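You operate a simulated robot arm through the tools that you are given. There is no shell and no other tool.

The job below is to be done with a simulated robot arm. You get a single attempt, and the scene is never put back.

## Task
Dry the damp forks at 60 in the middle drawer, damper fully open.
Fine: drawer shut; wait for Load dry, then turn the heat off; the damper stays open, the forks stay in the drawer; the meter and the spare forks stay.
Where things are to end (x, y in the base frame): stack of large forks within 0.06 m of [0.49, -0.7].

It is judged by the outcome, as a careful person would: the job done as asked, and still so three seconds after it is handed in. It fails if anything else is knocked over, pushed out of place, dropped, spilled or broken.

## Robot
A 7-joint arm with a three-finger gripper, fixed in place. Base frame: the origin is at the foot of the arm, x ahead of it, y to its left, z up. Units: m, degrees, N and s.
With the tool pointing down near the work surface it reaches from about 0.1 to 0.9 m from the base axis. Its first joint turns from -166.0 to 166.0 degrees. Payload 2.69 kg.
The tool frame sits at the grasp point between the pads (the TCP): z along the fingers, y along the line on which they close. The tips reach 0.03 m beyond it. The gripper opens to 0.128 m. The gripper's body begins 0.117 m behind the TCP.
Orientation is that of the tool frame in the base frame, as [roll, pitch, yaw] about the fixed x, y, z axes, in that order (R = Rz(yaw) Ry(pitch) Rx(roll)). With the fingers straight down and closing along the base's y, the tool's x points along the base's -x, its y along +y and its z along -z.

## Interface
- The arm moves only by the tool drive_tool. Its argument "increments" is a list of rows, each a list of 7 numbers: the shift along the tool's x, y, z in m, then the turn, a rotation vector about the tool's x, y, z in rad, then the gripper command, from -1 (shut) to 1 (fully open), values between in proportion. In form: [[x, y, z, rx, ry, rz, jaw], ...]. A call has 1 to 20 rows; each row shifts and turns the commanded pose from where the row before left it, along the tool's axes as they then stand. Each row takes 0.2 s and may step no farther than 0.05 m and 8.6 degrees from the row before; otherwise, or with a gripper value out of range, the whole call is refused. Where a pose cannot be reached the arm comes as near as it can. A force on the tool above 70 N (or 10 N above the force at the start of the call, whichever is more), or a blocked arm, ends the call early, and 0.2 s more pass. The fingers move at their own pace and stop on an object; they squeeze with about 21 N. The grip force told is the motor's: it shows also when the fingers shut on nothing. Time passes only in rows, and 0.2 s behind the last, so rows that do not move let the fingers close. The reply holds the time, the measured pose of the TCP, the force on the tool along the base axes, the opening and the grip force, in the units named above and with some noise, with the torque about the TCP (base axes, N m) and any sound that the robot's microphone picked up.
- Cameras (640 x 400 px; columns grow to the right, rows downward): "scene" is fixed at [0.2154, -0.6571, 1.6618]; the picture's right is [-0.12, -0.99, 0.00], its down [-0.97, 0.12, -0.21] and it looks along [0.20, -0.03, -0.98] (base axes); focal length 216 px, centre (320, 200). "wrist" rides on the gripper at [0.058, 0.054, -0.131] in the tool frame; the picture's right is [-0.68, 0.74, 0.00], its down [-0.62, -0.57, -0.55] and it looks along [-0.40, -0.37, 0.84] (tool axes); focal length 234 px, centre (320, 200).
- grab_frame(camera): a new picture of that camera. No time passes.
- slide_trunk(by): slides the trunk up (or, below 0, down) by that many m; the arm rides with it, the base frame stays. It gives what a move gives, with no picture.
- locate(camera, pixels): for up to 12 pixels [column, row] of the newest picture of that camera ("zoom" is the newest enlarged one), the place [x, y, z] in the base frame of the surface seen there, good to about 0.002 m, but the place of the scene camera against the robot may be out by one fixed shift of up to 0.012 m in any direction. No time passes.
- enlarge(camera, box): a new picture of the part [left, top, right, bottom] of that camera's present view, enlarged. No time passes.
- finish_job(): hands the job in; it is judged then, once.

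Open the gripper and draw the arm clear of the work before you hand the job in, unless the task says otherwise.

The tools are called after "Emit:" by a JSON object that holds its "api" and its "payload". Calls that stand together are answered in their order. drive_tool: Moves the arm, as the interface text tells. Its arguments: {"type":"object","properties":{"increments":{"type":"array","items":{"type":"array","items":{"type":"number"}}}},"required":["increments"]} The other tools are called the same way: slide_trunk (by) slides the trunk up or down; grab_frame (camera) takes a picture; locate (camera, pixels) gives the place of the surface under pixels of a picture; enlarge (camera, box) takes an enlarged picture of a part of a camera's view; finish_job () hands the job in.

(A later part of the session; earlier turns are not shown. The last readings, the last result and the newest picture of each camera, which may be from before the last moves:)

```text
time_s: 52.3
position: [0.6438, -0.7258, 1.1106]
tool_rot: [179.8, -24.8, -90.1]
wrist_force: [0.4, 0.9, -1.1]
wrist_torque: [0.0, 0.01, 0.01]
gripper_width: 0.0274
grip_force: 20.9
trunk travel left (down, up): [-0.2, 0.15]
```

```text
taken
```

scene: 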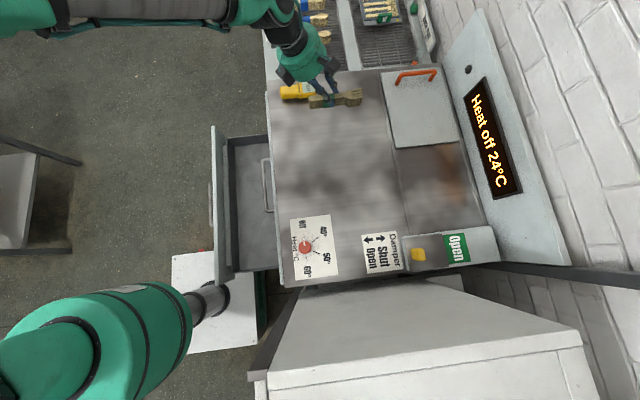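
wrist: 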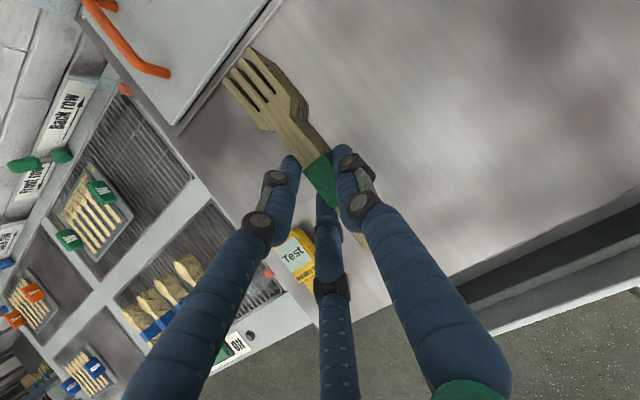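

The stack is held level. I carry it off the counter toward the space above the open drawer (descending a bit out from the top handle).

Emit:
{"api": "drive_tool", "payload": {"increments": [[-0.0281, 0.0093, -0.0156, 0, 0, 0, -1], [-0.0281, 0.0093, -0.0156, 0, 0, 0, -1], [-0.0281, 0.0093, -0.0156, 0, 0, 0, -1], [-0.0281, 0.0093, -0.0156, 0, 0, 0, -1], [-0.0281, 0.0093, -0.0156, 0, 0, 0, -1], [-0.0281, 0.0093, -0.0156, 0, 0, 0, -1], [-0.0281, 0.0093, -0.0156, 0, 0, 0, -1], [-0.0281, 0.0093, -0.0156, 0, 0, 0, -1], [-0.0303, 0.0106, -0.0093, 0, 0, 0, -1], [-0.0303, 0.0106, -0.0093, 0, 0, 0, -1], [-0.0303, 0.0106, -0.0093, 0, 0, 0, -1], [-0.0303, 0.0106, -0.0093, 0, 0, 0, -1], [-0.0303, 0.0106, -0.0093, 0, 0, 0, -1], [-0.0303, 0.0106, -0.0093, 0, 0, 0, -1], [-0.0303, 0.0106, -0.0093, 0, 0, 0, -1]]}}

Emit:
{"api": "grab_frame", "payload": {"camera": "scene"}}

Emit:
{"api": "grab_frame", "payload": {"camera": "wrist"}}

```text
time_s: 55.5
position: [0.4982, -0.2492, 1.0989]
tool_rot: [179.7, -24.8, -90.1]
wrist_force: [0.3, 0.8, -0.6]
wrist_torque: [0.05, 0.03, 0.0]
gripper_width: 0.0272
grip_force: 20.8
trunk travel left (down, up): [-0.2, 0.15]
```

```text
taken
```

scene: 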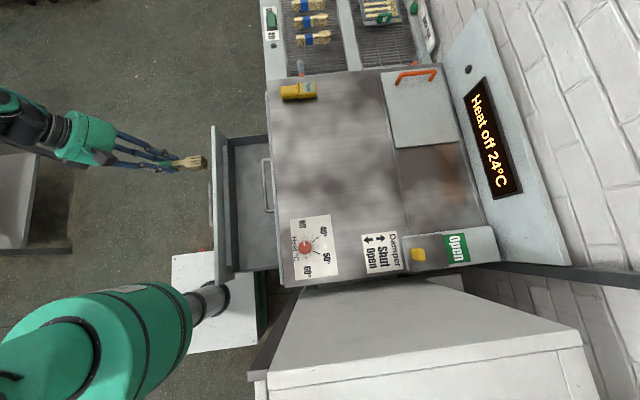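

```text
taken
```

wrist: 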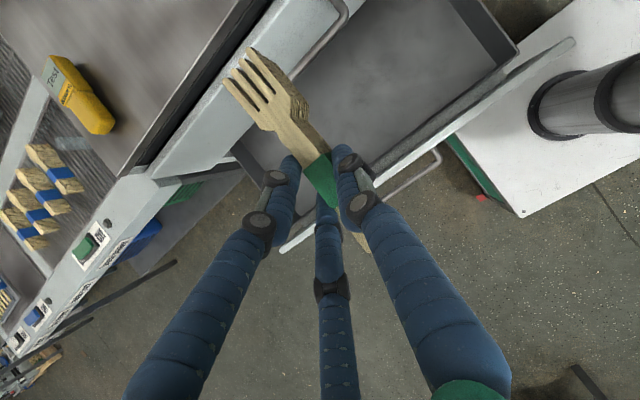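

I descend in front of the top handle to about z 0.74.

Emit:
{"api": "drive_tool", "payload": {"increments": [[-0.0113, 0.0002, 0.0343, 0, 0, 0, -1], [-0.0113, 0.0002, 0.0343, 0, 0, 0, -1], [-0.0113, 0.0002, 0.0343, 0, 0, 0, -1], [-0.0113, 0.0002, 0.0343, 0, 0, 0, -1], [-0.0113, 0.0002, 0.0343, 0, 0, 0, -1], [-0.0113, 0.0002, 0.0343, 0, 0, 0, -1], [-0.0113, 0.0002, 0.0343, 0, 0, 0, -1], [-0.0113, 0.0002, 0.0343, 0, 0, 0, -1], [-0.0113, 0.0002, 0.0343, 0, 0, 0, -1], [-0.0113, 0.0002, 0.0343, 0, 0, 0, -1]]}}

Emit:
{"api": "grab_frame", "payload": {"camera": "scene"}}

Emit:
{"api": "grab_frame", "payload": {"camera": "wrist"}}

```text
time_s: 57.7
position: [0.4952, -0.2919, 0.7408]
tool_rot: [179.8, -24.8, -90.1]
wrist_force: [-0.1, -0.2, -0.4]
wrist_torque: [0.04, 0.03, -0.03]
gripper_width: 0.0269
grip_force: 21.1
trunk travel left (down, up): [-0.2, 0.15]
```

```text
taken
```

scene: 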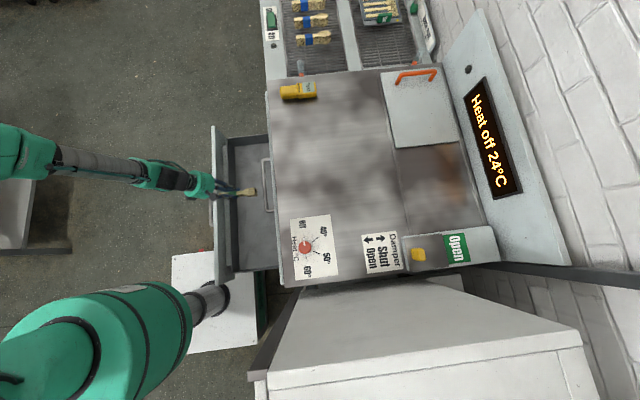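

```text
taken
```

wrist: 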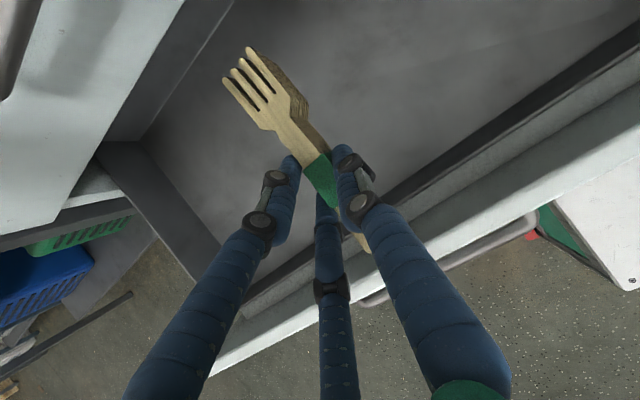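

Clear of the top handle's height, I move inward to y≈-0.35 and lower to near the drawer floor.

Emit:
{"api": "drive_tool", "payload": {"increments": [[0.0097, 0, 0.0265, 0, 0, 0, -1], [0.0097, 0, 0.0265, 0, 0, 0, -1], [0.0097, 0, 0.0265, 0, 0, 0, -1], [-0.0099, 0, 0.0215, 0, 0, 0, -1], [-0.0099, 0, 0.0215, 0, 0, 0, -1], [-0.0099, 0, 0.0215, 0, 0, 0, -1]]}}

Emit:
{"api": "grab_frame", "payload": {"camera": "wrist"}}

Emit:
{"api": "grab_frame", "payload": {"camera": "scene"}}

```text
time_s: 59.1
position: [0.495, -0.3522, 0.609]
tool_rot: [179.8, -24.9, -90.1]
wrist_force: [1.1, 0.3, -0.5]
wrist_torque: [0.06, 0.03, 0.01]
gripper_width: 0.0268
grip_force: 21.1
trunk travel left (down, up): [-0.2, 0.15]
```

```text
taken
```

wrist: 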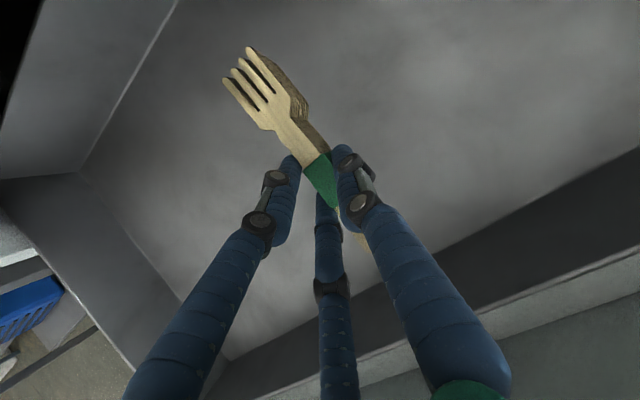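

```text
taken
```

scene: 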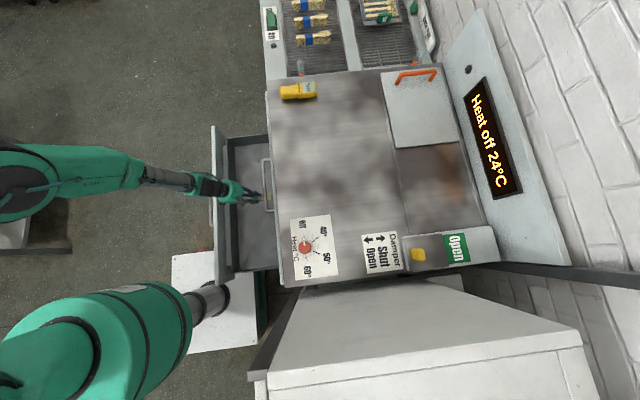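

I measure the floor near the stack and the stack's own top to know the remaining drop.

Emit:
{"api": "locate", "payload": {"camera": "wrist", "pixels": [[380, 100], [350, 60], [200, 120], [240, 85], [270, 115], [320, 170], [440, 220], [300, 320]]}}

```text
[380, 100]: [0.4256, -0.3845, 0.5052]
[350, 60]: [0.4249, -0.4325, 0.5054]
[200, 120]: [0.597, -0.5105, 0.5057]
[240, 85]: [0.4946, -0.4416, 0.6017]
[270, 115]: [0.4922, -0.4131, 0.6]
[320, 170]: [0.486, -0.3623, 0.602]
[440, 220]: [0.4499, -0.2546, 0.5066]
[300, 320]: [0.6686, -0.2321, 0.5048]
```

Floor at z≈0.505, stack bottom at ≈0.560. I lower 50 mm, then creep the rest while watching the force.

Emit:
{"api": "drive_tool", "payload": {"increments": [[-0.0052, 0, 0.0114, 0, 0, 0, -1], [-0.0052, 0, 0.0114, 0, 0, 0, -1], [-0.0052, 0, 0.0114, 0, 0, 0, -1], [-0.0052, 0, 0.0114, 0, 0, 0, -1]]}}

Emit:
{"api": "drive_tool", "payload": {"increments": [[-0.0008, 0, 0.0018, 0, 0, 0, -1], [-0.0008, 0, 0.0018, 0, 0, 0, -1]]}}

Emit:
{"api": "grab_frame", "payload": {"camera": "wrist"}}

```text
time_s: 60.1
position: [0.4935, -0.3519, 0.5587]
tool_rot: [179.7, -24.9, -90.1]
wrist_force: [0.1, -0.5, 0.0]
wrist_torque: [0.01, 0.04, -0.02]
gripper_width: 0.027
grip_force: 21.4
trunk travel left (down, up): [-0.2, 0.15]
```

```text
time_s: 60.7
position: [0.4936, -0.3507, 0.5549]
tool_rot: [179.7, -24.9, -90.1]
wrist_force: [0.0, -1.0, -0.5]
wrist_torque: [0.03, 0.0, -0.02]
gripper_width: 0.0269
grip_force: 20.6
trunk travel left (down, up): [-0.2, 0.15]
```

```text
taken
```

wrist: 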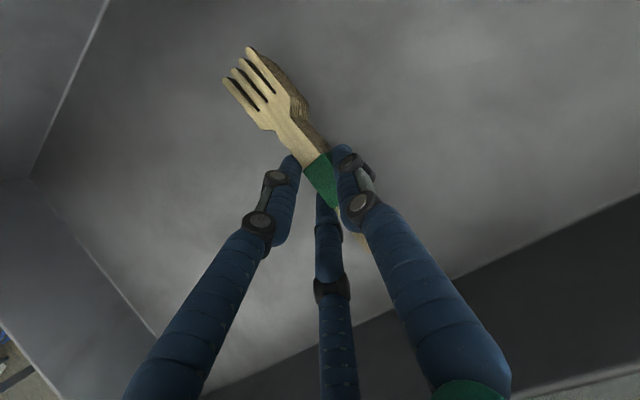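

No contact yet (force ≈ 0). I creep down in 1 mm steps.

Emit:
{"api": "drive_tool", "payload": {"increments": [[-0.0004, 0, 0.0009, 0, 0, 0, -1], [-0.0004, 0, 0.0009, 0, 0, 0, -1]]}}

Emit:
{"api": "locate", "payload": {"camera": "wrist", "pixels": [[240, 85], [270, 115], [320, 170], [380, 100], [200, 120]]}}

```text
time_s: 61.3
position: [0.4934, -0.3509, 0.5554]
tool_rot: [179.7, -24.9, -90.1]
wrist_force: [-5.1, 1.5, 16.2]
wrist_torque: [0.07, 0.23, 0.0]
gripper_width: 0.0269
grip_force: 21.1
trunk travel left (down, up): [-0.2, 0.15]
```

```text
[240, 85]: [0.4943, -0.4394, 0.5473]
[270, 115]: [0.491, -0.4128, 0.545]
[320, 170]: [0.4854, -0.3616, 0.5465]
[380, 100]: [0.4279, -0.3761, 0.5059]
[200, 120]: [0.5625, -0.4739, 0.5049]
```

Contact with the floor (16 N up). I release to 0.05 m and withdraw along the tool axis, then rise.

Emit:
{"api": "drive_tool", "payload": {"increments": [[0, 0, 0, 0, 0, 0, -0.5], [0, 0, 0, 0, 0, 0, -0.22], [0, 0, 0, 0, 0, 0, -0.22], [0, 0, -0.02, 0, 0, 0, -0.22], [0, 0, -0.03, 0, 0, 0, -0.22], [0, 0, -0.03, 0, 0, 0, -0.22], [0, 0, -0.04, 0, 0, 0, -0.22]]}}

Emit:
{"api": "grab_frame", "payload": {"camera": "wrist"}}

Emit:
{"api": "grab_frame", "payload": {"camera": "scene"}}

```text
time_s: 62.9
position: [0.4939, -0.3012, 0.661]
tool_rot: [179.7, -24.8, -90.1]
wrist_force: [-1.0, -0.2, -0.6]
wrist_torque: [0.0, -0.02, -0.01]
gripper_width: 0.0502
grip_force: 0.1
trunk travel left (down, up): [-0.2, 0.15]
```

```text
taken
```

wrist: 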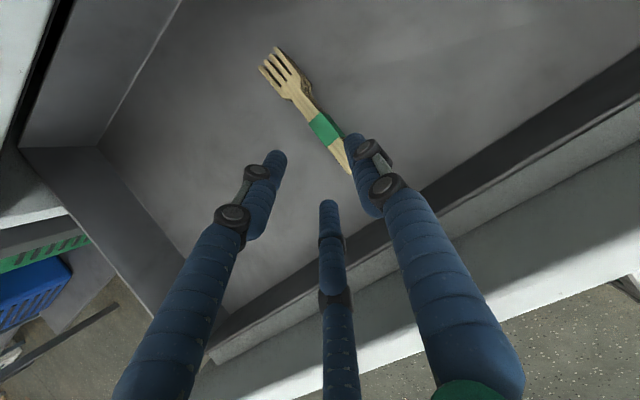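

```text
taken
```

scene: 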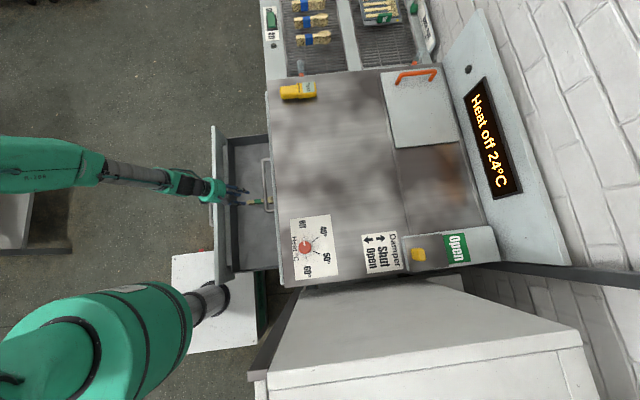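

The forks lie in the drawer. I locate both ends to verify their place.

Emit:
{"api": "enlarge", "payload": {"camera": "wrist", "box": [240, 30, 400, 190]}}

Emit:
{"api": "locate", "payload": {"camera": "wrist", "pixels": [[264, 70], [278, 52], [290, 85], [318, 120], [335, 145], [340, 155], [326, 128]]}}

```text
2.50 times, centred on (320, 110) of wrist
```

zoom: 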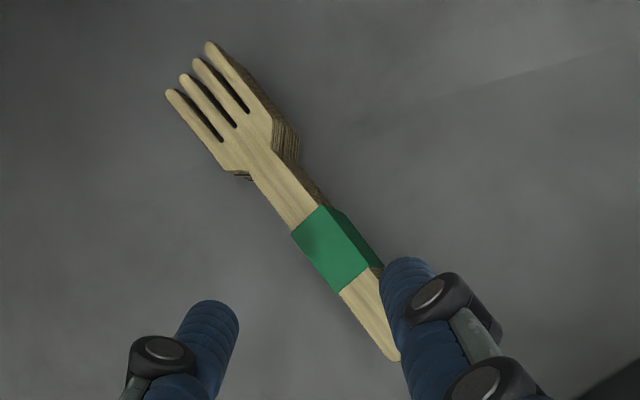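

```text
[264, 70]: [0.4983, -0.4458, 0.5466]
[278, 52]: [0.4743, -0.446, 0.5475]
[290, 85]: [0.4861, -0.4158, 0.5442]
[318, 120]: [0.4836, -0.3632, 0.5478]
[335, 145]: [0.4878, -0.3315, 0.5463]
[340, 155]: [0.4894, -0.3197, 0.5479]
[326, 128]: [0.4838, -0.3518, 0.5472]
```

Stack centre ≈ (0.486,-0.372) in the open drawer, i.e. ≈ -0.689 once shut: good. Now I rise out of the drawer, move out in front, and turn back to the handle-gripping orientation.

Emit:
{"api": "drive_tool", "payload": {"increments": [[0.0168, 0, -0.0363, 0, 0, 0, -0.22], [0.0168, 0, -0.0363, 0, 0, 0, -0.22], [0.0168, 0, -0.0363, 0, 0, 0, -0.0625], [-0.0299, 0.0009, -0.0284, 0, 0, 0, -0.0625], [-0.0299, 0.0009, -0.0284, 0, 0, 0, -0.0625], [-0.0299, 0.0009, -0.0284, 0, 0, 0, -0.0625], [-0.0299, 0.0009, -0.0284, 0, 0, 0, -0.0625], [-0.0299, 0.0009, -0.0284, 0, 0, 0, -0.0625], [-0.0299, 0.0009, -0.0284, 0, 0, 0, -0.0625], [-0.0299, 0.0009, -0.0284, 0, 0, 0, -0.0625], [-0.0299, 0.0009, -0.0284, 0, 0, 0, -0.0625], [-0.0299, 0.0009, -0.0284, 0, 0, 0, -0.0625]]}}

Emit:
{"api": "drive_tool", "payload": {"increments": [[0, 0, 0, 0, 0, -0.1428, -0.0625], [0, 0, 0, 0, 0, -0.1428, -0.0625], [0, 0, 0, 0, 0, -0.1428, -0.0625], [0, 0, 0, 0, 0, -0.1428, -0.0625], [0, 0, 0, 0, 0, -0.1428, -0.0625], [0, 0, 0, 0, 0, -0.1428, -0.0625], [0, 0, 0, 0, 0, -0.1428, -0.0625], [0, 0, 0, 0, 0, -0.1428, -0.0625], [0, 0, 0, 0, 0, -0.1428, -0.0625], [0, 0, 0, 0, 0, -0.1428, -0.0625], [0, 0, 0, 0, 0, -0.1428, -0.0625], [0, 0, 0, -0.1175, 0, 0, -0.0625], [0, 0, 0, -0.1175, 0, 0, -0.0625], [0, 0, 0, -0.1175, 0, 0, -0.0625]]}}

Emit:
{"api": "grab_frame", "payload": {"camera": "wrist"}}

```text
time_s: 65.5
position: [0.4893, 0.0507, 0.9002]
tool_rot: [179.6, -24.8, -90.1]
wrist_force: [-0.2, -0.9, 0.7]
wrist_torque: [-0.03, 0.01, 0.03]
gripper_width: 0.0601
grip_force: 0.0
trunk travel left (down, up): [-0.2, 0.15]
```

```text
time_s: 68.5
position: [0.4877, 0.0512, 0.9013]
tool_rot: [134.8, 0.4, -0.2]
wrist_force: [-1.0, -0.3, 0.2]
wrist_torque: [0.0, 0.01, 0.0]
gripper_width: 0.0598
grip_force: 0.0
trunk travel left (down, up): [-0.2, 0.15]
```

```text
taken
```

wrist: 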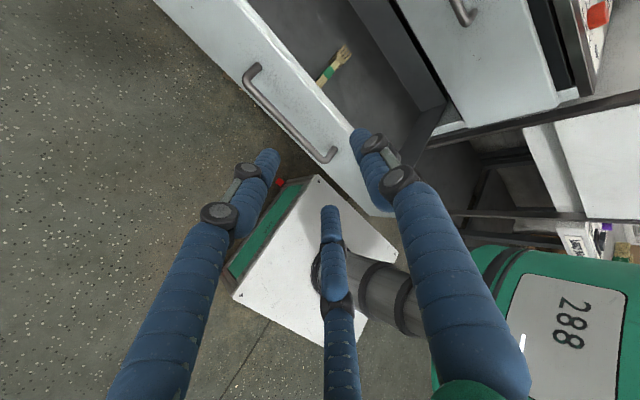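

I verify the handle bar's present place before gripping it again.

Emit:
{"api": "locate", "payload": {"camera": "wrist", "pixels": [[270, 92], [280, 105], [290, 118], [300, 128], [310, 140], [320, 150]]}}

Emit:
{"api": "drive_tool", "payload": {"increments": [[-0.0004, -0.0229, 0.0312, 0, 0, 0, -0.0625], [-0.0004, -0.0229, 0.0312, 0, 0, 0, -0.0625], [-0.0004, -0.0229, 0.0312, 0, 0, 0, -0.0625], [-0.0004, -0.0229, 0.0312, 0, 0, 0, -0.0625]]}}

Emit:
{"api": "grab_frame", "payload": {"camera": "wrist"}}

```text
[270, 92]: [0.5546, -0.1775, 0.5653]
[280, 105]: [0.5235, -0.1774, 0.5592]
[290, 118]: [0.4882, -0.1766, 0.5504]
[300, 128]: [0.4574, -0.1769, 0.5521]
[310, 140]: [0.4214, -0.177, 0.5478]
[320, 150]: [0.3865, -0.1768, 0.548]
```

```text
time_s: 69.5
position: [0.4874, 0.0284, 0.7479]
tool_rot: [135.1, 0.2, -0.2]
wrist_force: [-1.6, -0.4, 0.3]
wrist_torque: [-0.04, 0.02, 0.01]
gripper_width: 0.0599
grip_force: 0.1
trunk travel left (down, up): [-0.2, 0.15]
```

```text
taken
```

wrist: 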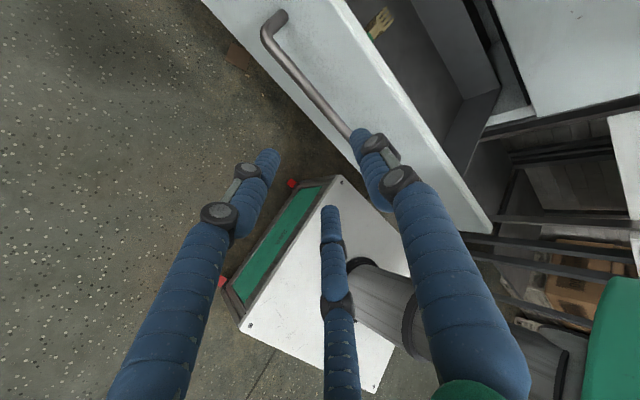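

The panel face is at y≈-0.177. I locate the bar itself in this closer picture.

Emit:
{"api": "locate", "payload": {"camera": "wrist", "pixels": [[280, 57], [290, 71], [300, 84], [310, 95], [320, 107], [330, 117], [303, 86]]}}

Emit:
{"api": "enlarge", "payload": {"camera": "wrist", "box": [250, 0, 370, 140]}}

```text
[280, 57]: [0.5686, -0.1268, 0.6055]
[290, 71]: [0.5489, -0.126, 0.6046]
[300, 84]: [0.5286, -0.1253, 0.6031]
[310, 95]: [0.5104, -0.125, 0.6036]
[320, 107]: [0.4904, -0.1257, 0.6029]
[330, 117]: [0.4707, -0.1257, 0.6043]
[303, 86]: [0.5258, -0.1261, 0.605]
```

```text
2.86 times, centred on (310, 70) of wrist
```

zoom: 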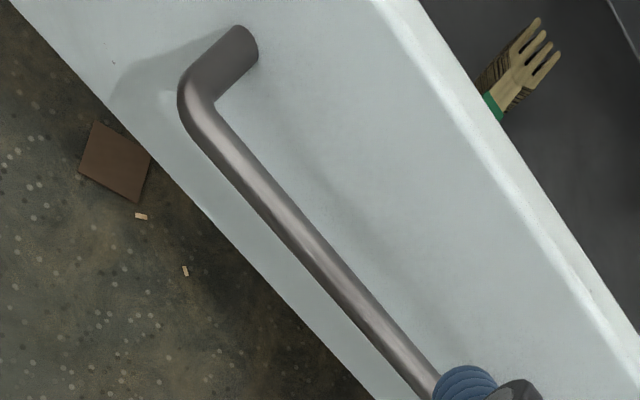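

Bar at y≈-0.131, z≈0.60. I advance along the tool axis and close on it again.

Emit:
{"api": "drive_tool", "payload": {"increments": [[0, -0.0002, 0.0397, 0, 0, 0, -0.0625], [0, -0.0002, 0.0397, 0, 0, 0, -0.0625], [0, -0.0002, 0.0397, 0, 0, 0, -0.0625], [0, -0.0002, 0.0397, 0, 0, 0, -0.0625], [0, 0, 0.0397, 0, 0, 0, -0.0625], [0, 0, 0, 0, 0, 0, -0.6], [0, 0, 0, 0, 0, 0, -1], [0, 0, 0, 0, 0, 0, -1]]}}

Emit:
{"api": "grab_frame", "payload": {"camera": "wrist"}}

```text
time_s: 71.3
position: [0.4849, -0.1138, 0.6083]
tool_rot: [134.9, 0.2, -0.3]
wrist_force: [-0.6, -34.2, 25.0]
wrist_torque: [-0.74, 0.04, -0.05]
gripper_width: 0.0299
grip_force: 21.2
trunk travel left (down, up): [-0.2, 0.15]
```

```text
taken
```

wrist: 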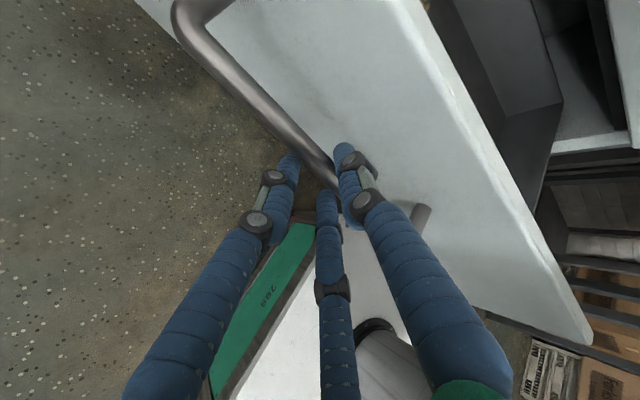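

Gripped again. I push the drawer in gently, ramping up to ~7 cm/s.

Emit:
{"api": "drive_tool", "payload": {"increments": [[0, 0.0035, 0.0035, 0, 0, 0, -1], [0, 0.0071, 0.0071, 0, 0, 0, -1], [0, 0.0106, 0.0106, 0, 0, 0, -1], [0, 0.0106, 0.0106, 0, 0, 0, -1], [0, 0.0106, 0.0106, 0, 0, 0, -1], [0, 0.0106, 0.0106, 0, 0, 0, -1], [0, 0.0106, 0.0106, 0, 0, 0, -1], [0, 0.0106, 0.0106, 0, 0, 0, -1], [0, 0.0071, 0.0071, 0, 0, 0, -1]]}}

Emit:
{"api": "grab_frame", "payload": {"camera": "wrist"}}

Emit:
{"api": "grab_frame", "payload": {"camera": "scene"}}

```text
time_s: 73.3
position: [0.4847, -0.2274, 0.6082]
tool_rot: [134.9, 0.1, -0.2]
wrist_force: [6.0, -1.2, 51.9]
wrist_torque: [-0.97, -0.1, 0.52]
gripper_width: 0.0253
grip_force: 44.5
trunk travel left (down, up): [-0.2, 0.15]
```

```text
taken
```

wrist: 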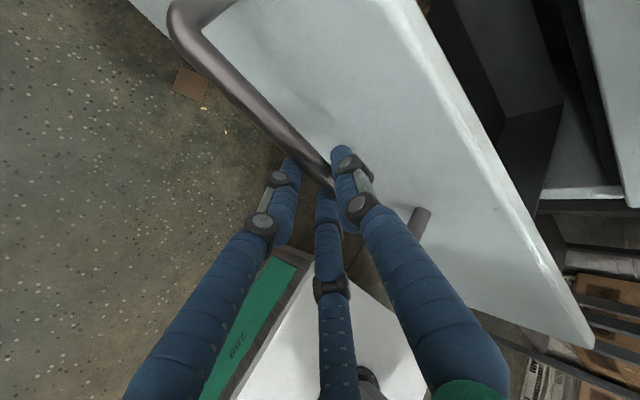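

```text
taken
```

scene: 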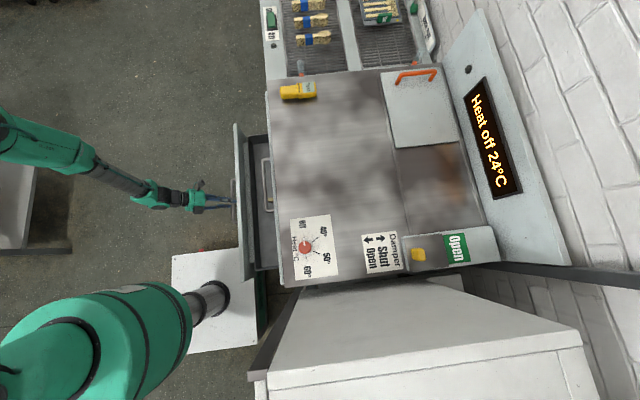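

Moving well; I ease the +52 N vertical load by raising 3 mm and continue closing.

Emit:
{"api": "drive_tool", "payload": {"increments": [[0, 0.0057, 0.0014, 0, 0, 0, -1], [0, 0.0071, 0.0071, 0, 0, 0, -1], [0, 0.0106, 0.0106, 0, 0, 0, -1], [0, 0.0106, 0.0106, 0, 0, 0, -1], [0, 0.0106, 0.0106, 0, 0, 0, -1], [0, 0.0106, 0.0106, 0, 0, 0, -1], [0, 0.0106, 0.0106, 0, 0, 0, -1], [0, 0.0106, 0.0106, 0, 0, 0, -1], [0, 0.0106, 0.0106, 0, 0, 0, -1], [0, 0.0106, 0.0106, 0, 0, 0, -1], [0, 0.0106, 0.0106, 0, 0, 0, -1], [0, 0.0071, 0.0071, 0, 0, 0, -1]]}}

Emit:
{"api": "grab_frame", "payload": {"camera": "scene"}}

```text
time_s: 75.9
position: [0.4846, -0.3879, 0.6095]
tool_rot: [135.1, 0.4, -0.1]
wrist_force: [30.3, -1.4, -54.5]
wrist_torque: [0.76, -0.35, 0.58]
gripper_width: 0.0252
grip_force: 44.9
trunk travel left (down, up): [-0.2, 0.15]
```

```text
taken
```

scene: 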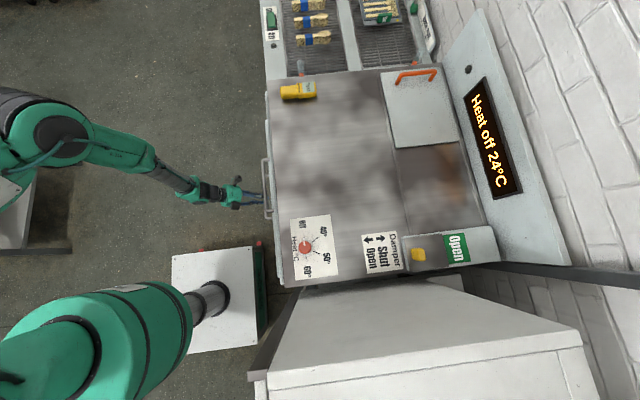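

Nearly shut (4.5 cm left). I trim the loads and go on slowly until it seats.

Emit:
{"api": "drive_tool", "payload": {"increments": [[0.002, 0.006, 0.0082, 0, 0, 0, -1], [0, 0.0071, 0.0071, 0, 0, 0, -1], [0, 0.0071, 0.0071, 0, 0, 0, -1], [0, 0.0035, 0.0035, 0, 0, 0, -1], [0, 0.0035, 0.0035, 0, 0, 0, -1]]}}

Emit:
{"api": "grab_frame", "payload": {"camera": "wrist"}}

```text
time_s: 77.1
position: [0.4841, -0.4291, 0.6089]
tool_rot: [134.8, 0.3, -0.3]
wrist_force: [-4.6, -1.7, -2.6]
wrist_torque: [0.0, 0.51, -0.16]
gripper_width: 0.0251
grip_force: 44.4
trunk travel left (down, up): [-0.2, 0.15]
```

```text
taken
```

wrist: 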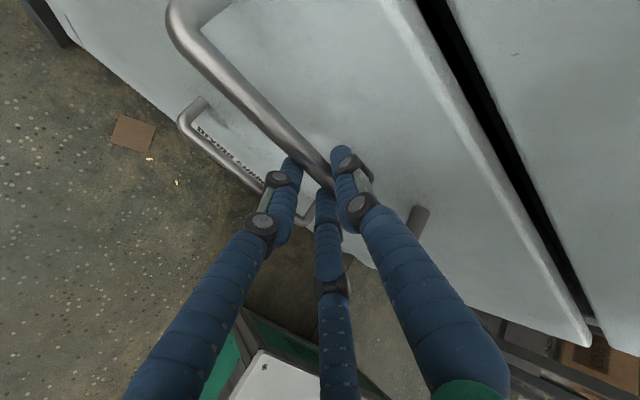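

A few millimetres remain; I push in small steps until the y-force rises.

Emit:
{"api": "drive_tool", "payload": {"increments": [[0, 0.0021, 0.0021, 0, 0, 0, -1], [0, 0.0021, 0.0021, 0, 0, 0, -1], [0, 0.0014, 0.0014, 0, 0, 0, -1]]}}

Emit:
{"api": "locate", "payload": {"camera": "wrist", "pixels": [[420, 120], [500, 250], [350, 60], [600, 200]]}}

```text
time_s: 77.9
position: [0.484, -0.4364, 0.6091]
tool_rot: [135.0, 0.3, -0.3]
wrist_force: [-18.4, -4.3, 4.4]
wrist_torque: [-0.1, 0.6, -0.32]
gripper_width: 0.025
grip_force: 45.0
trunk travel left (down, up): [-0.2, 0.15]
```

```text
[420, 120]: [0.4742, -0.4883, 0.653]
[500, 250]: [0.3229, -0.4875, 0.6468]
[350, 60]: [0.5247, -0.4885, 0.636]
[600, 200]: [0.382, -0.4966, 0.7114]
```

Face was 9 mm proud before these steps; about 2 mm remain. I push a bit more until it seats.

Emit:
{"api": "drive_tool", "payload": {"increments": [[0, 0.0014, 0.0014, 0, 0, 0, -1], [0, 0.0014, 0.0014, 0, 0, 0, -1], [0, 0.0014, 0.0014, 0, 0, 0, -1]]}}

Emit:
{"api": "grab_frame", "payload": {"camera": "wrist"}}

Emit:
{"api": "locate", "payload": {"camera": "wrist", "pixels": [[420, 120], [500, 250], [350, 60], [600, 200], [200, 140]]}}

```text
time_s: 78.7
position: [0.4852, -0.4376, 0.6075]
tool_rot: [135.1, 0.3, 0.1]
wrist_force: [-11.6, 52.3, 17.4]
wrist_torque: [0.25, 0.11, -0.13]
gripper_width: 0.0253
grip_force: 44.7
trunk travel left (down, up): [-0.2, 0.15]
```

```text
taken
```

wrist: 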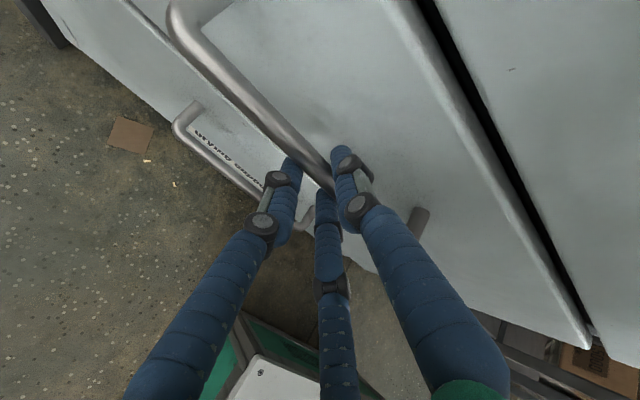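

```text
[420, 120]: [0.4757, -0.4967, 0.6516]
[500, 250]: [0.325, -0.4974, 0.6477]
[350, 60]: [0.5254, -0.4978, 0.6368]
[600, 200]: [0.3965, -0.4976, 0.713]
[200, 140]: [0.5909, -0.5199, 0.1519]
```

The drawer is shut: face at y≈-0.497, flush with the top drawer, 52 N seating force. I open the jaws and back off along the tool axis.

Emit:
{"api": "drive_tool", "payload": {"increments": [[0, 0, 0, 0, 0, 0, -0.4], [0, 0, 0, 0, 0, 0, -0.0625], [0, 0, 0, 0, 0, 0, -0.0625], [0, 0, -0.02, 0, 0, 0, -0.0625], [0, 0, -0.03, 0, 0, 0, -0.0625], [0, 0, -0.045, 0, 0, 0, -0.0625], [0, 0, -0.045, 0, 0, 0, -0.0625], [0, 0, -0.045, 0, 0, 0, -0.0625], [0, 0, -0.045, 0, 0, 0, 0.0]]}}

Emit:
{"api": "grab_frame", "payload": {"camera": "wrist"}}

Emit:
{"api": "grab_frame", "payload": {"camera": "scene"}}

```text
time_s: 80.7
position: [0.4853, -0.28, 0.7711]
tool_rot: [135.0, 0.4, -0.2]
wrist_force: [-0.9, -0.8, 0.1]
wrist_torque: [0.0, 0.02, 0.0]
gripper_width: 0.064
grip_force: 0.0
trunk travel left (down, up): [-0.2, 0.15]
```

```text
taken
```

wrist: 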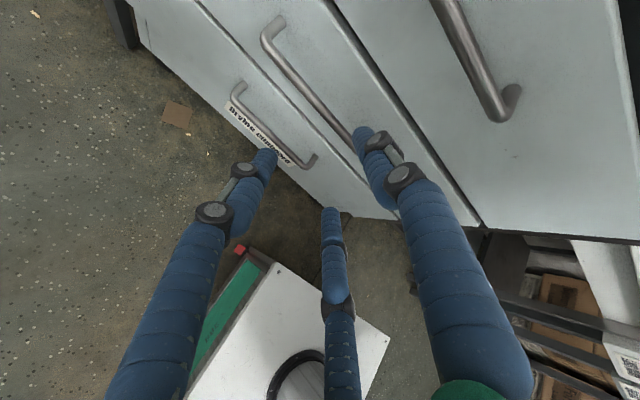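

```text
taken
```

scene: 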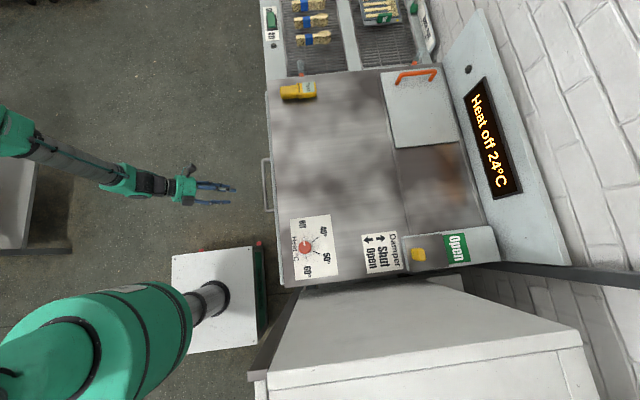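

Drawer stays shut. Now the heat dial: I rise, move over the dial area, and bring the tool upright.

Emit:
{"api": "drive_tool", "payload": {"increments": [[0, 0.0259, -0.0338, 0, 0, 0, 0.2], [0, 0.0259, -0.0338, 0, 0, 0, 0.2], [0, 0.0259, -0.0338, 0, 0, 0, 0.2], [0, 0.0259, -0.0338, 0, 0, 0, 0.2], [0, 0.0259, -0.0338, 0, 0, 0, 0.2], [0, 0.0259, -0.0338, 0, 0, 0, 0.2], [0, 0.0259, -0.0338, 0, 0, 0, 0.2], [0, 0.0259, -0.0338, 0, 0, 0, 0.2], [0, 0.0259, -0.0338, 0, 0, 0, 0.2], [-0.0294, 0.0265, 0.0212, 0, 0, 0, 0.2], [-0.0294, 0.0265, 0.0212, 0, 0, 0, 0.2], [-0.0294, 0.0265, 0.0212, 0, 0, 0, 0.2], [-0.0294, 0.0265, 0.0212, 0, 0, 0, 0.2], [-0.0294, 0.0265, 0.0212, 0, 0, 0, 0.2], [-0.0294, 0.0265, 0.0212, 0, 0, 0, 0.2], [-0.0294, 0.0265, 0.0212, 0, 0, 0, 0.2], [-0.0294, 0.0265, 0.0212, 0, 0, 0, 0.2]]}}

Emit:
{"api": "drive_tool", "payload": {"increments": [[0, 0, 0, 0.131, 0, 0, 0.2], [0, 0, 0, 0.131, 0, 0, 0.2], [0, 0, 0, 0.131, 0, 0, 0.2], [0, 0, 0, 0.131, 0, 0, 0.2], [0, 0, 0, 0.131, 0, 0, 0.2], [0, 0, 0, 0.131, 0, 0, 0.2]]}}

Emit:
{"api": "grab_frame", "payload": {"camera": "wrist"}}

Emit:
{"api": "grab_frame", "payload": {"camera": "scene"}}

```text
time_s: 84.3
position: [0.252, -0.498, 1.1807]
tool_rot: [135.0, 0.3, -0.2]
wrist_force: [0.3, -0.6, 0.4]
wrist_torque: [0.01, 0.02, 0.02]
gripper_width: 0.0768
grip_force: 0.0
trunk travel left (down, up): [-0.2, 0.15]
```

```text
time_s: 85.7
position: [0.254, -0.4974, 1.182]
tool_rot: [146.2, 0.2, -0.2]
wrist_force: [-0.7, 0.5, 0.2]
wrist_torque: [0.01, 0.05, 0.0]
gripper_width: 0.0766
grip_force: 0.1
out of reach, approached as far as the arm can: row 2, 3, 4, 5, 6
trunk travel left (down, up): [-0.2, 0.15]
```

```text
taken
```

wrist: 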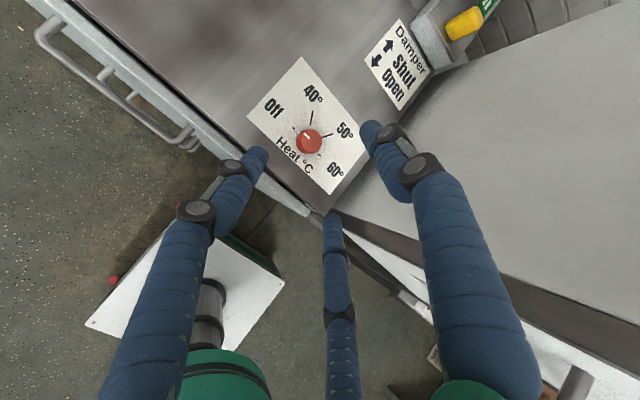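

```text
taken
```

scene: 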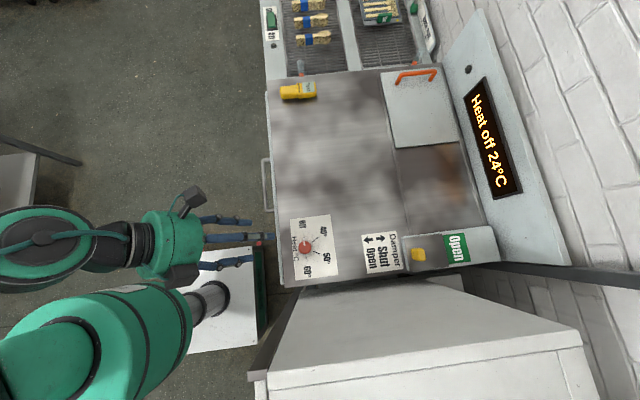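

Full upright isn't reachable with this yaw (stopped at roll 146). I turn +90° about the tool axis to the yaw −90 family, which worked upright before.

Emit:
{"api": "drive_tool", "payload": {"increments": [[0, 0, 0, 0, 0, 0.1428, 0.2], [0, 0, 0, 0, 0, 0.1428, 0.2], [0, 0, 0, 0, 0, 0.1428, 0.2], [0, 0, 0, 0, 0, 0.1428, 0.2], [0, 0, 0, 0, 0, 0.1428, 0.2], [0, 0, 0, 0, 0, 0.1428, 0.2], [0, 0, 0, 0, 0, 0.1428, 0.2], [0, 0, 0, 0, 0, 0.1428, 0.2], [0, 0, 0, 0, 0, 0.1428, 0.2], [0, 0, 0, 0, 0, 0.1428, 0.2], [0, 0, 0, 0, 0, 0.1428, 0.2]]}}

Emit:
{"api": "grab_frame", "payload": {"camera": "wrist"}}

```text
time_s: 88.1
position: [0.2513, -0.4979, 1.1837]
tool_rot: [179.8, -33.8, -90.2]
wrist_force: [0.0, 0.2, 0.9]
wrist_torque: [0.0, -0.01, 0.01]
gripper_width: 0.0767
grip_force: 0.0
trunk travel left (down, up): [-0.2, 0.15]
```

```text
taken
```

wrist: 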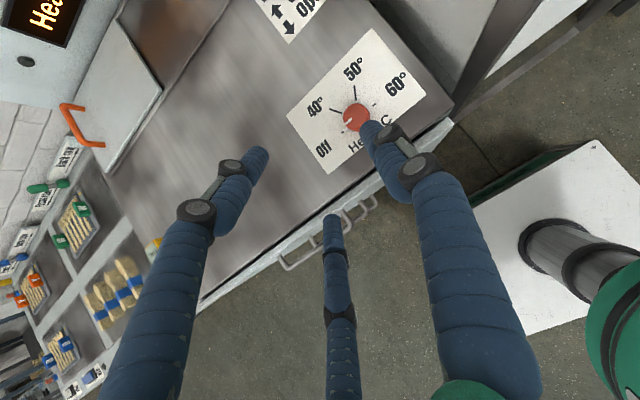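

Now [180,-33.8,-90]. I bring the tool upright.

Emit:
{"api": "drive_tool", "payload": {"increments": [[0, 0, 0, 0, -0.1475, 0, 0.2], [0, 0, 0, 0, -0.1475, 0, 0.2], [0, 0, 0, 0, -0.1475, 0, 0.2], [0, 0, 0, 0, -0.1475, 0, 0.2]]}}

Emit:
{"api": "grab_frame", "payload": {"camera": "wrist"}}

Emit:
{"api": "grab_frame", "payload": {"camera": "scene"}}

```text
time_s: 89.1
position: [0.2534, -0.4971, 1.1831]
tool_rot: [179.9, 0.3, -90.1]
wrist_force: [0.9, -0.2, -0.3]
wrist_torque: [-0.02, -0.03, -0.02]
gripper_width: 0.0768
grip_force: 0.0
trunk travel left (down, up): [-0.2, 0.15]
```

```text
taken
```

wrist: 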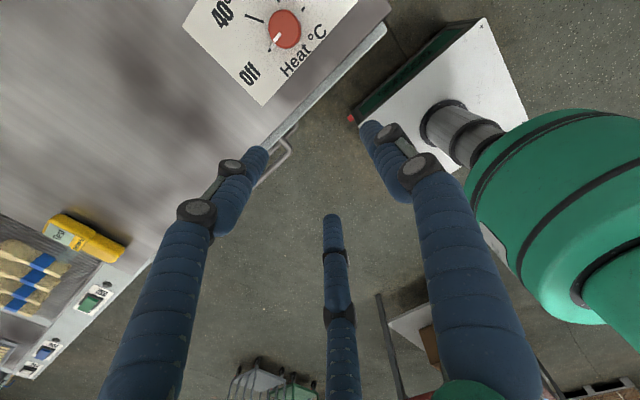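

```text
taken
```

scene: 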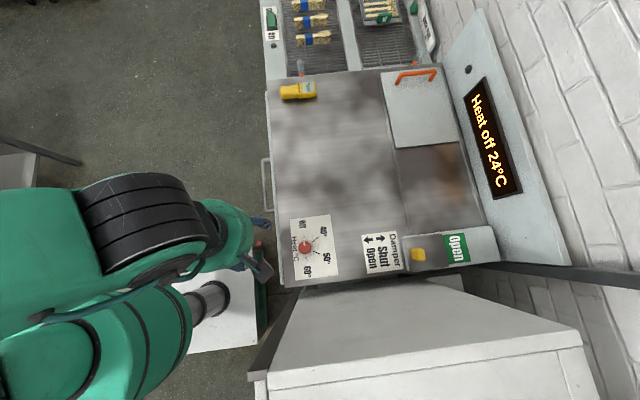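

Upright now. I move above the dial and look down at it.

Emit:
{"api": "drive_tool", "payload": {"increments": [[0.025, 0.0098, 0.0258, 0, 0, 0, 0.2], [0.025, 0.0098, 0.0258, 0, 0, 0, 0.2], [0.025, 0.0098, 0.0258, 0, 0, 0, 0.2], [0.025, 0.0098, 0.0258, 0, 0, 0, 0.2]]}}

Emit:
{"api": "grab_frame", "payload": {"camera": "wrist"}}

Emit:
{"api": "enlarge", "payload": {"camera": "wrist", "box": [220, 60, 400, 230]}}

```text
time_s: 90.1
position: [0.2129, -0.5983, 1.0804]
tool_rot: [179.8, 0.0, -90.3]
wrist_force: [0.7, 0.2, -0.1]
wrist_torque: [-0.03, 0.01, 0.01]
gripper_width: 0.0766
grip_force: 0.0
trunk travel left (down, up): [-0.2, 0.15]
```

```text
taken
```

wrist: 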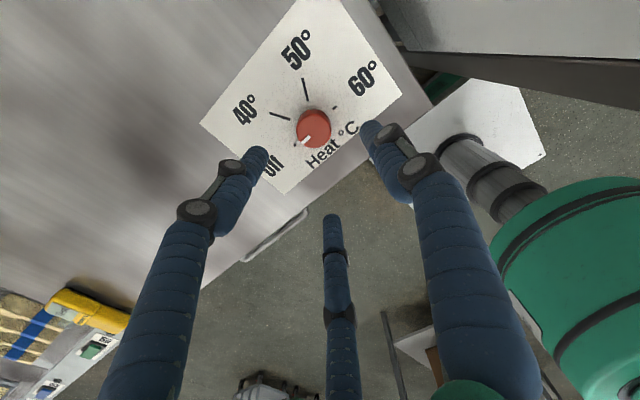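

```text
2.35 times, centred on (310, 145) of wrist
```

zoom: 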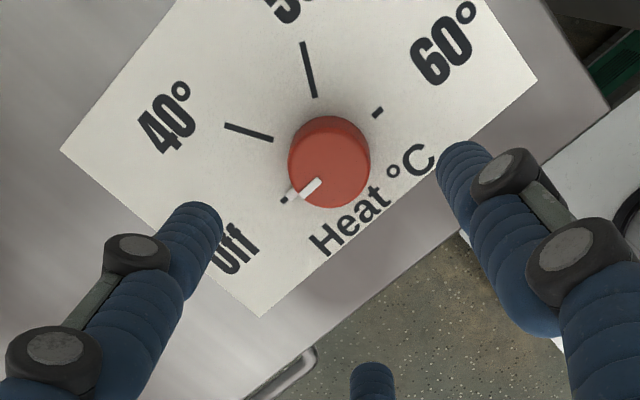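

The dial and its ticks are clear. I locate ticks, the knob rim and its pointer to get exact angles.

Emit:
{"api": "locate", "payload": {"camera": "zoom", "pixels": [[284, 200], [227, 125], [271, 138], [304, 44], [315, 95], [381, 109], [290, 196], [315, 183], [330, 125], [335, 200], [330, 160], [365, 155]]}}

```text
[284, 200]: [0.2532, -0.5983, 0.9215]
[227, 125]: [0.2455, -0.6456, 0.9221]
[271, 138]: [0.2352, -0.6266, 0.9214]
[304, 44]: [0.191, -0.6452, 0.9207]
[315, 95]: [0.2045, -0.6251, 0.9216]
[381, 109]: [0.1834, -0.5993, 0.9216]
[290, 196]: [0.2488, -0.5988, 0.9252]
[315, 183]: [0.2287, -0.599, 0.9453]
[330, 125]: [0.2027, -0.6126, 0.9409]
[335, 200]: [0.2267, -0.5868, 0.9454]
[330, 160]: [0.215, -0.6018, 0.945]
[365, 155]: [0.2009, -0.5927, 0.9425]
```

Ticks: Off at 0° (+x), 40/50/60 at 60°/120°/180° clockwise; dial centre ≈(0.2185,-0.599), knob radius ≈0.02, pointer stub sticks out toward Off. I test in the air whether a full +180° wrist turn is reachable from here.

Emit:
{"api": "drive_tool", "payload": {"increments": [[0, 0, 0, 0, 0, 0.1496, 0.2], [0, 0, 0, 0, 0, 0.1496, 0.2], [0, 0, 0, 0, 0, 0.1496, 0.2], [0, 0, 0, 0, 0, 0.1496, 0.2], [0, 0, 0, 0, 0, 0.1496, 0.2], [0, 0, 0, 0, 0, 0.1496, 0.2], [0, 0, 0, 0, 0, 0.1496, 0.2], [0, 0, 0, 0, 0, 0.1496, 0.2], [0, 0, 0, 0, 0, 0.1496, 0.2], [0, 0, 0, 0, 0, 0.1496, 0.2], [0, 0, 0, 0, 0, 0.1496, 0.2], [0, 0, 0, 0, 0, 0.1496, 0.2], [0, 0, 0, 0, 0, 0.1496, 0.2], [0, 0, 0, 0, 0, 0.1496, 0.2], [0, 0, 0, 0, 0, 0.1496, 0.2], [0, 0, 0, 0, 0, 0.1496, 0.2], [0, 0, 0, 0, 0, 0.1496, 0.2], [0, 0, 0, 0, 0, 0.1496, 0.2], [0, 0, 0, 0, 0, 0.1496, 0.2], [0, 0, 0, 0, 0, 0.1496, 0.2]]}}

Emit:
{"api": "grab_frame", "payload": {"camera": "scene"}}

```text
time_s: 94.3
position: [0.2128, -0.5972, 1.0805]
tool_rot: [-179.6, -0.1, 98.3]
wrist_force: [-0.8, 0.6, 0.5]
wrist_torque: [-0.04, -0.01, 0.0]
gripper_width: 0.0767
grip_force: 0.1
trunk travel left (down, up): [-0.2, 0.15]
```

```text
taken
```

scene: 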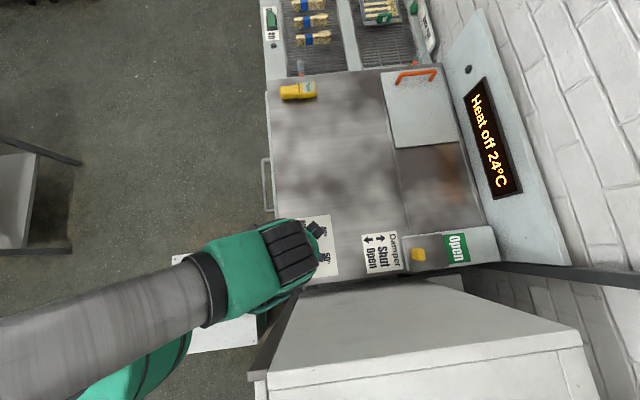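

171° turned without trouble; I check a little further, then turn back.

Emit:
{"api": "drive_tool", "payload": {"increments": [[0, 0, 0, 0, 0, 0.1496, 0.2], [0, 0, 0, 0, 0, 0.1496, 0.2]]}}

Emit:
{"api": "drive_tool", "payload": {"increments": [[0, 0, 0, 0, 0, -0.1496, 0.2], [0, 0, 0, 0, 0, -0.1496, 0.2], [0, 0, 0, 0, 0, -0.1496, 0.2], [0, 0, 0, 0, 0, -0.1496, 0.2], [0, 0, 0, 0, 0, -0.1496, 0.2], [0, 0, 0, 0, 0, -0.1496, 0.2], [0, 0, 0, 0, 0, -0.1496, 0.2], [0, 0, 0, 0, 0, -0.1496, 0.2], [0, 0, 0, 0, 0, -0.1496, 0.2], [0, 0, 0, 0, 0, -0.1496, 0.2], [0, 0, 0, 0, 0, -0.1496, 0.2], [0, 0, 0, 0, 0, -0.1496, 0.2], [0, 0, 0, 0, 0, -0.1496, 0.2], [0, 0, 0, 0, 0, -0.1496, 0.2], [0, 0, 0, 0, 0, -0.1496, 0.2], [0, 0, 0, 0, 0, -0.1496, 0.2], [0, 0, 0, 0, 0, -0.1496, 0.2], [0, 0, 0, 0, 0, -0.1496, 0.2], [0, 0, 0, 0, 0, -0.1496, 0.2], [0, 0, 0, 0, 0, -0.1496, 0.2]]}}

Emit:
{"api": "drive_tool", "payload": {"increments": [[0, 0, 0, 0, 0, -0.1496, 0.2], [0, 0, 0, 0, 0, -0.1496, 0.2]]}}

```text
time_s: 94.9
position: [0.2128, -0.5983, 1.0786]
tool_rot: [-179.7, 0.0, 81.2]
wrist_force: [0.3, -1.3, -0.2]
wrist_torque: [0.0, -0.04, 0.01]
gripper_width: 0.0771
grip_force: 0.0
trunk travel left (down, up): [-0.2, 0.15]
```

```text
time_s: 99.1
position: [0.2121, -0.5974, 1.0792]
tool_rot: [179.7, 0.0, -107.1]
wrist_force: [0.0, 0.2, 0.1]
wrist_torque: [0.0, 0.0, -0.02]
gripper_width: 0.0769
grip_force: 0.0
trunk travel left (down, up): [-0.2, 0.15]
```

```text
time_s: 99.7
position: [0.2125, -0.5971, 1.0791]
tool_rot: [179.7, 0.0, -90.1]
wrist_force: [0.7, 0.1, -0.3]
wrist_torque: [-0.03, -0.04, 0.03]
gripper_width: 0.0769
grip_force: 0.1
trunk travel left (down, up): [-0.2, 0.15]
```

The full turn is reachable. I descend to just above the dial, centred on (0.2185,-0.599).

Emit:
{"api": "drive_tool", "payload": {"increments": [[0.0019, -0.006, 0.03, 0, 0, 0, 0.2], [0, 0, 0.03, 0, 0, 0, 0.2], [0, 0, 0.025, 0, 0, 0, 0.2]]}}

Emit:
{"api": "grab_frame", "payload": {"camera": "wrist"}}

Emit:
{"api": "enlarge", "payload": {"camera": "wrist", "box": [220, 90, 420, 260]}}

```text
time_s: 100.5
position: [0.2181, -0.6004, 0.9949]
tool_rot: [179.6, -0.1, -90.2]
wrist_force: [-0.2, 0.5, 0.0]
wrist_torque: [0.0, 0.03, -0.01]
gripper_width: 0.0766
grip_force: 0.1
trunk travel left (down, up): [-0.2, 0.15]
```

```text
taken
```

wrist: 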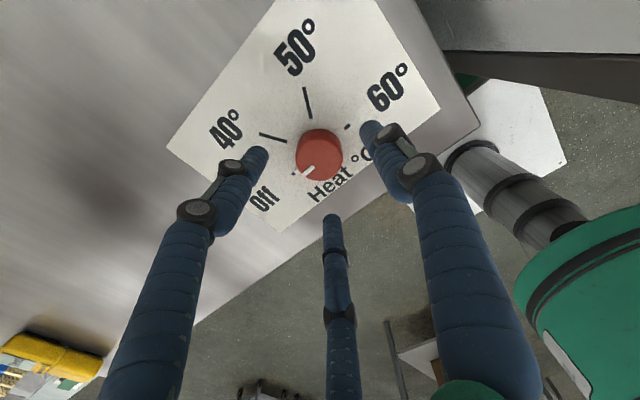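

```text
2.35 times, centred on (320, 175) of wrist
```

zoom: 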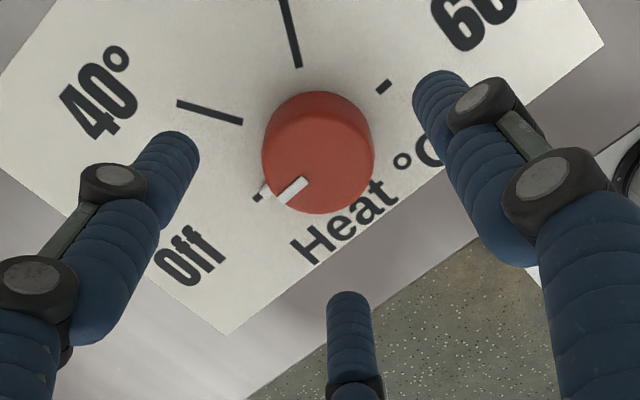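

Centred well. I lower to z≈0.957 and close on the knob.

Emit:
{"api": "drive_tool", "payload": {"increments": [[0, 0, 0.02, 0, 0, 0, 0.2], [0, 0, 0.0175, 0, 0, 0, 0.2], [0, 0, 0, 0, 0, 0, 0.2]]}}

Emit:
{"api": "drive_tool", "payload": {"increments": [[0, 0, 0, 0, 0, 0, -0.2], [0, 0, 0, 0, 0, 0, -1], [0, 0, 0, 0, 0, 0, -1]]}}

Emit:
{"api": "grab_frame", "payload": {"camera": "wrist"}}

Emit:
{"api": "enlarge", "payload": {"camera": "wrist", "box": [220, 90, 420, 260]}}

```text
time_s: 101.3
position: [0.2177, -0.6016, 0.957]
tool_rot: [179.8, 0.0, -90.3]
wrist_force: [-0.2, -0.5, -0.5]
wrist_torque: [0.03, 0.01, 0.0]
gripper_width: 0.0769
grip_force: 0.2
trunk travel left (down, up): [-0.2, 0.15]
```

```text
time_s: 102.1
position: [0.2189, -0.6, 0.9567]
tool_rot: [179.7, 0.0, -90.2]
wrist_force: [15.0, 1.0, -0.6]
wrist_torque: [0.05, -0.52, 0.02]
gripper_width: 0.0416
grip_force: 21.5
trunk travel left (down, up): [-0.2, 0.15]
```

```text
taken
```

wrist: 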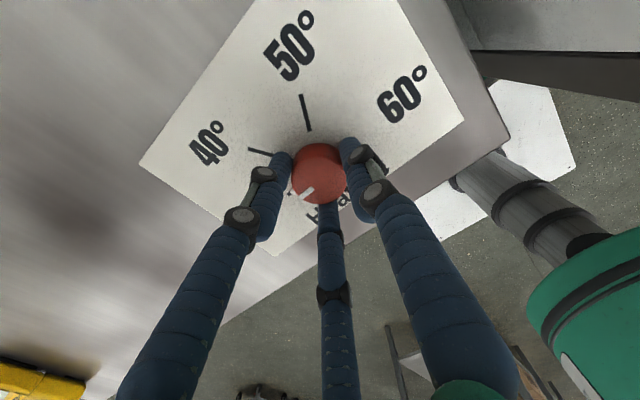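

```text
2.35 times, centred on (320, 175) of wrist
```

zoom: 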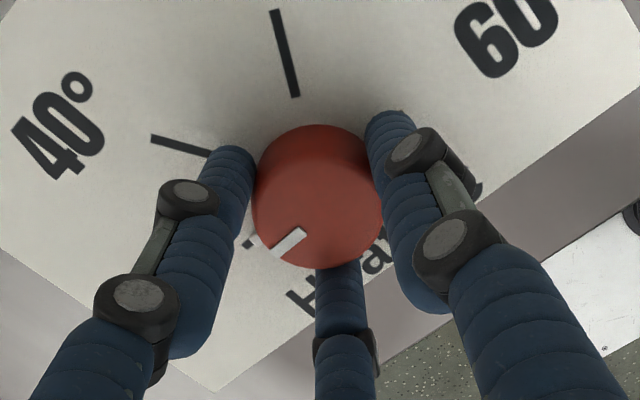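

Gripped at 0.042 m. I turn clockwise a first part (about 32°) and check.

Emit:
{"api": "drive_tool", "payload": {"increments": [[0, -0.0015, 0, 0, 0, 0.07, -1], [0, 0, 0, 0, 0, 0.14, -1], [0, 0, 0, 0, 0, 0.14, -1], [0, 0, 0, 0, 0, 0.14, -1], [0, 0, 0, 0, 0, 0.07, -1]]}}

Emit:
{"api": "grab_frame", "payload": {"camera": "wrist"}}

Emit:
{"api": "grab_frame", "payload": {"camera": "scene"}}

```text
time_s: 103.3
position: [0.2199, -0.6001, 0.9573]
tool_rot: [179.8, -0.1, -122.3]
wrist_force: [3.0, -1.9, 6.0]
wrist_torque: [0.05, -0.03, 0.0]
gripper_width: 0.0406
grip_force: 44.7
trunk travel left (down, up): [-0.2, 0.15]
```

```text
taken
```

wrist: 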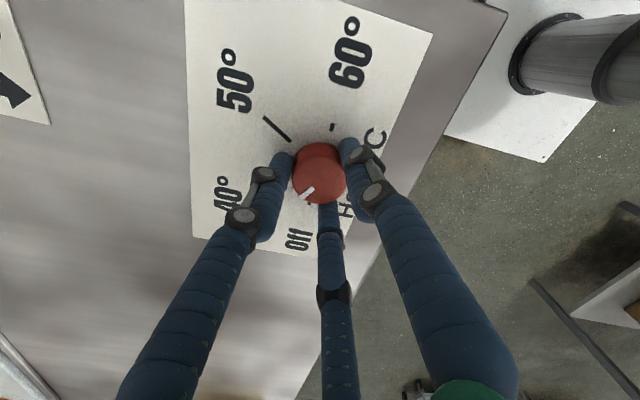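

```text
taken
```

scene: 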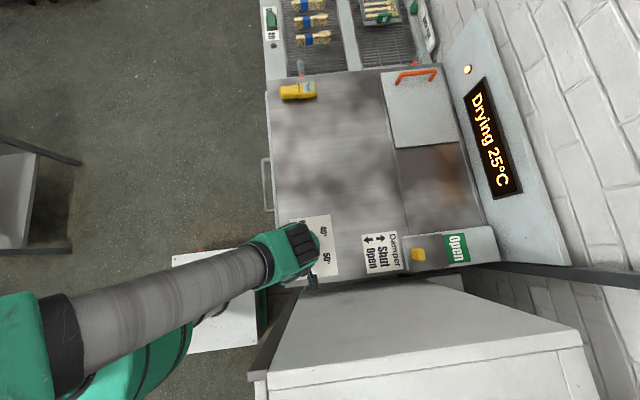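

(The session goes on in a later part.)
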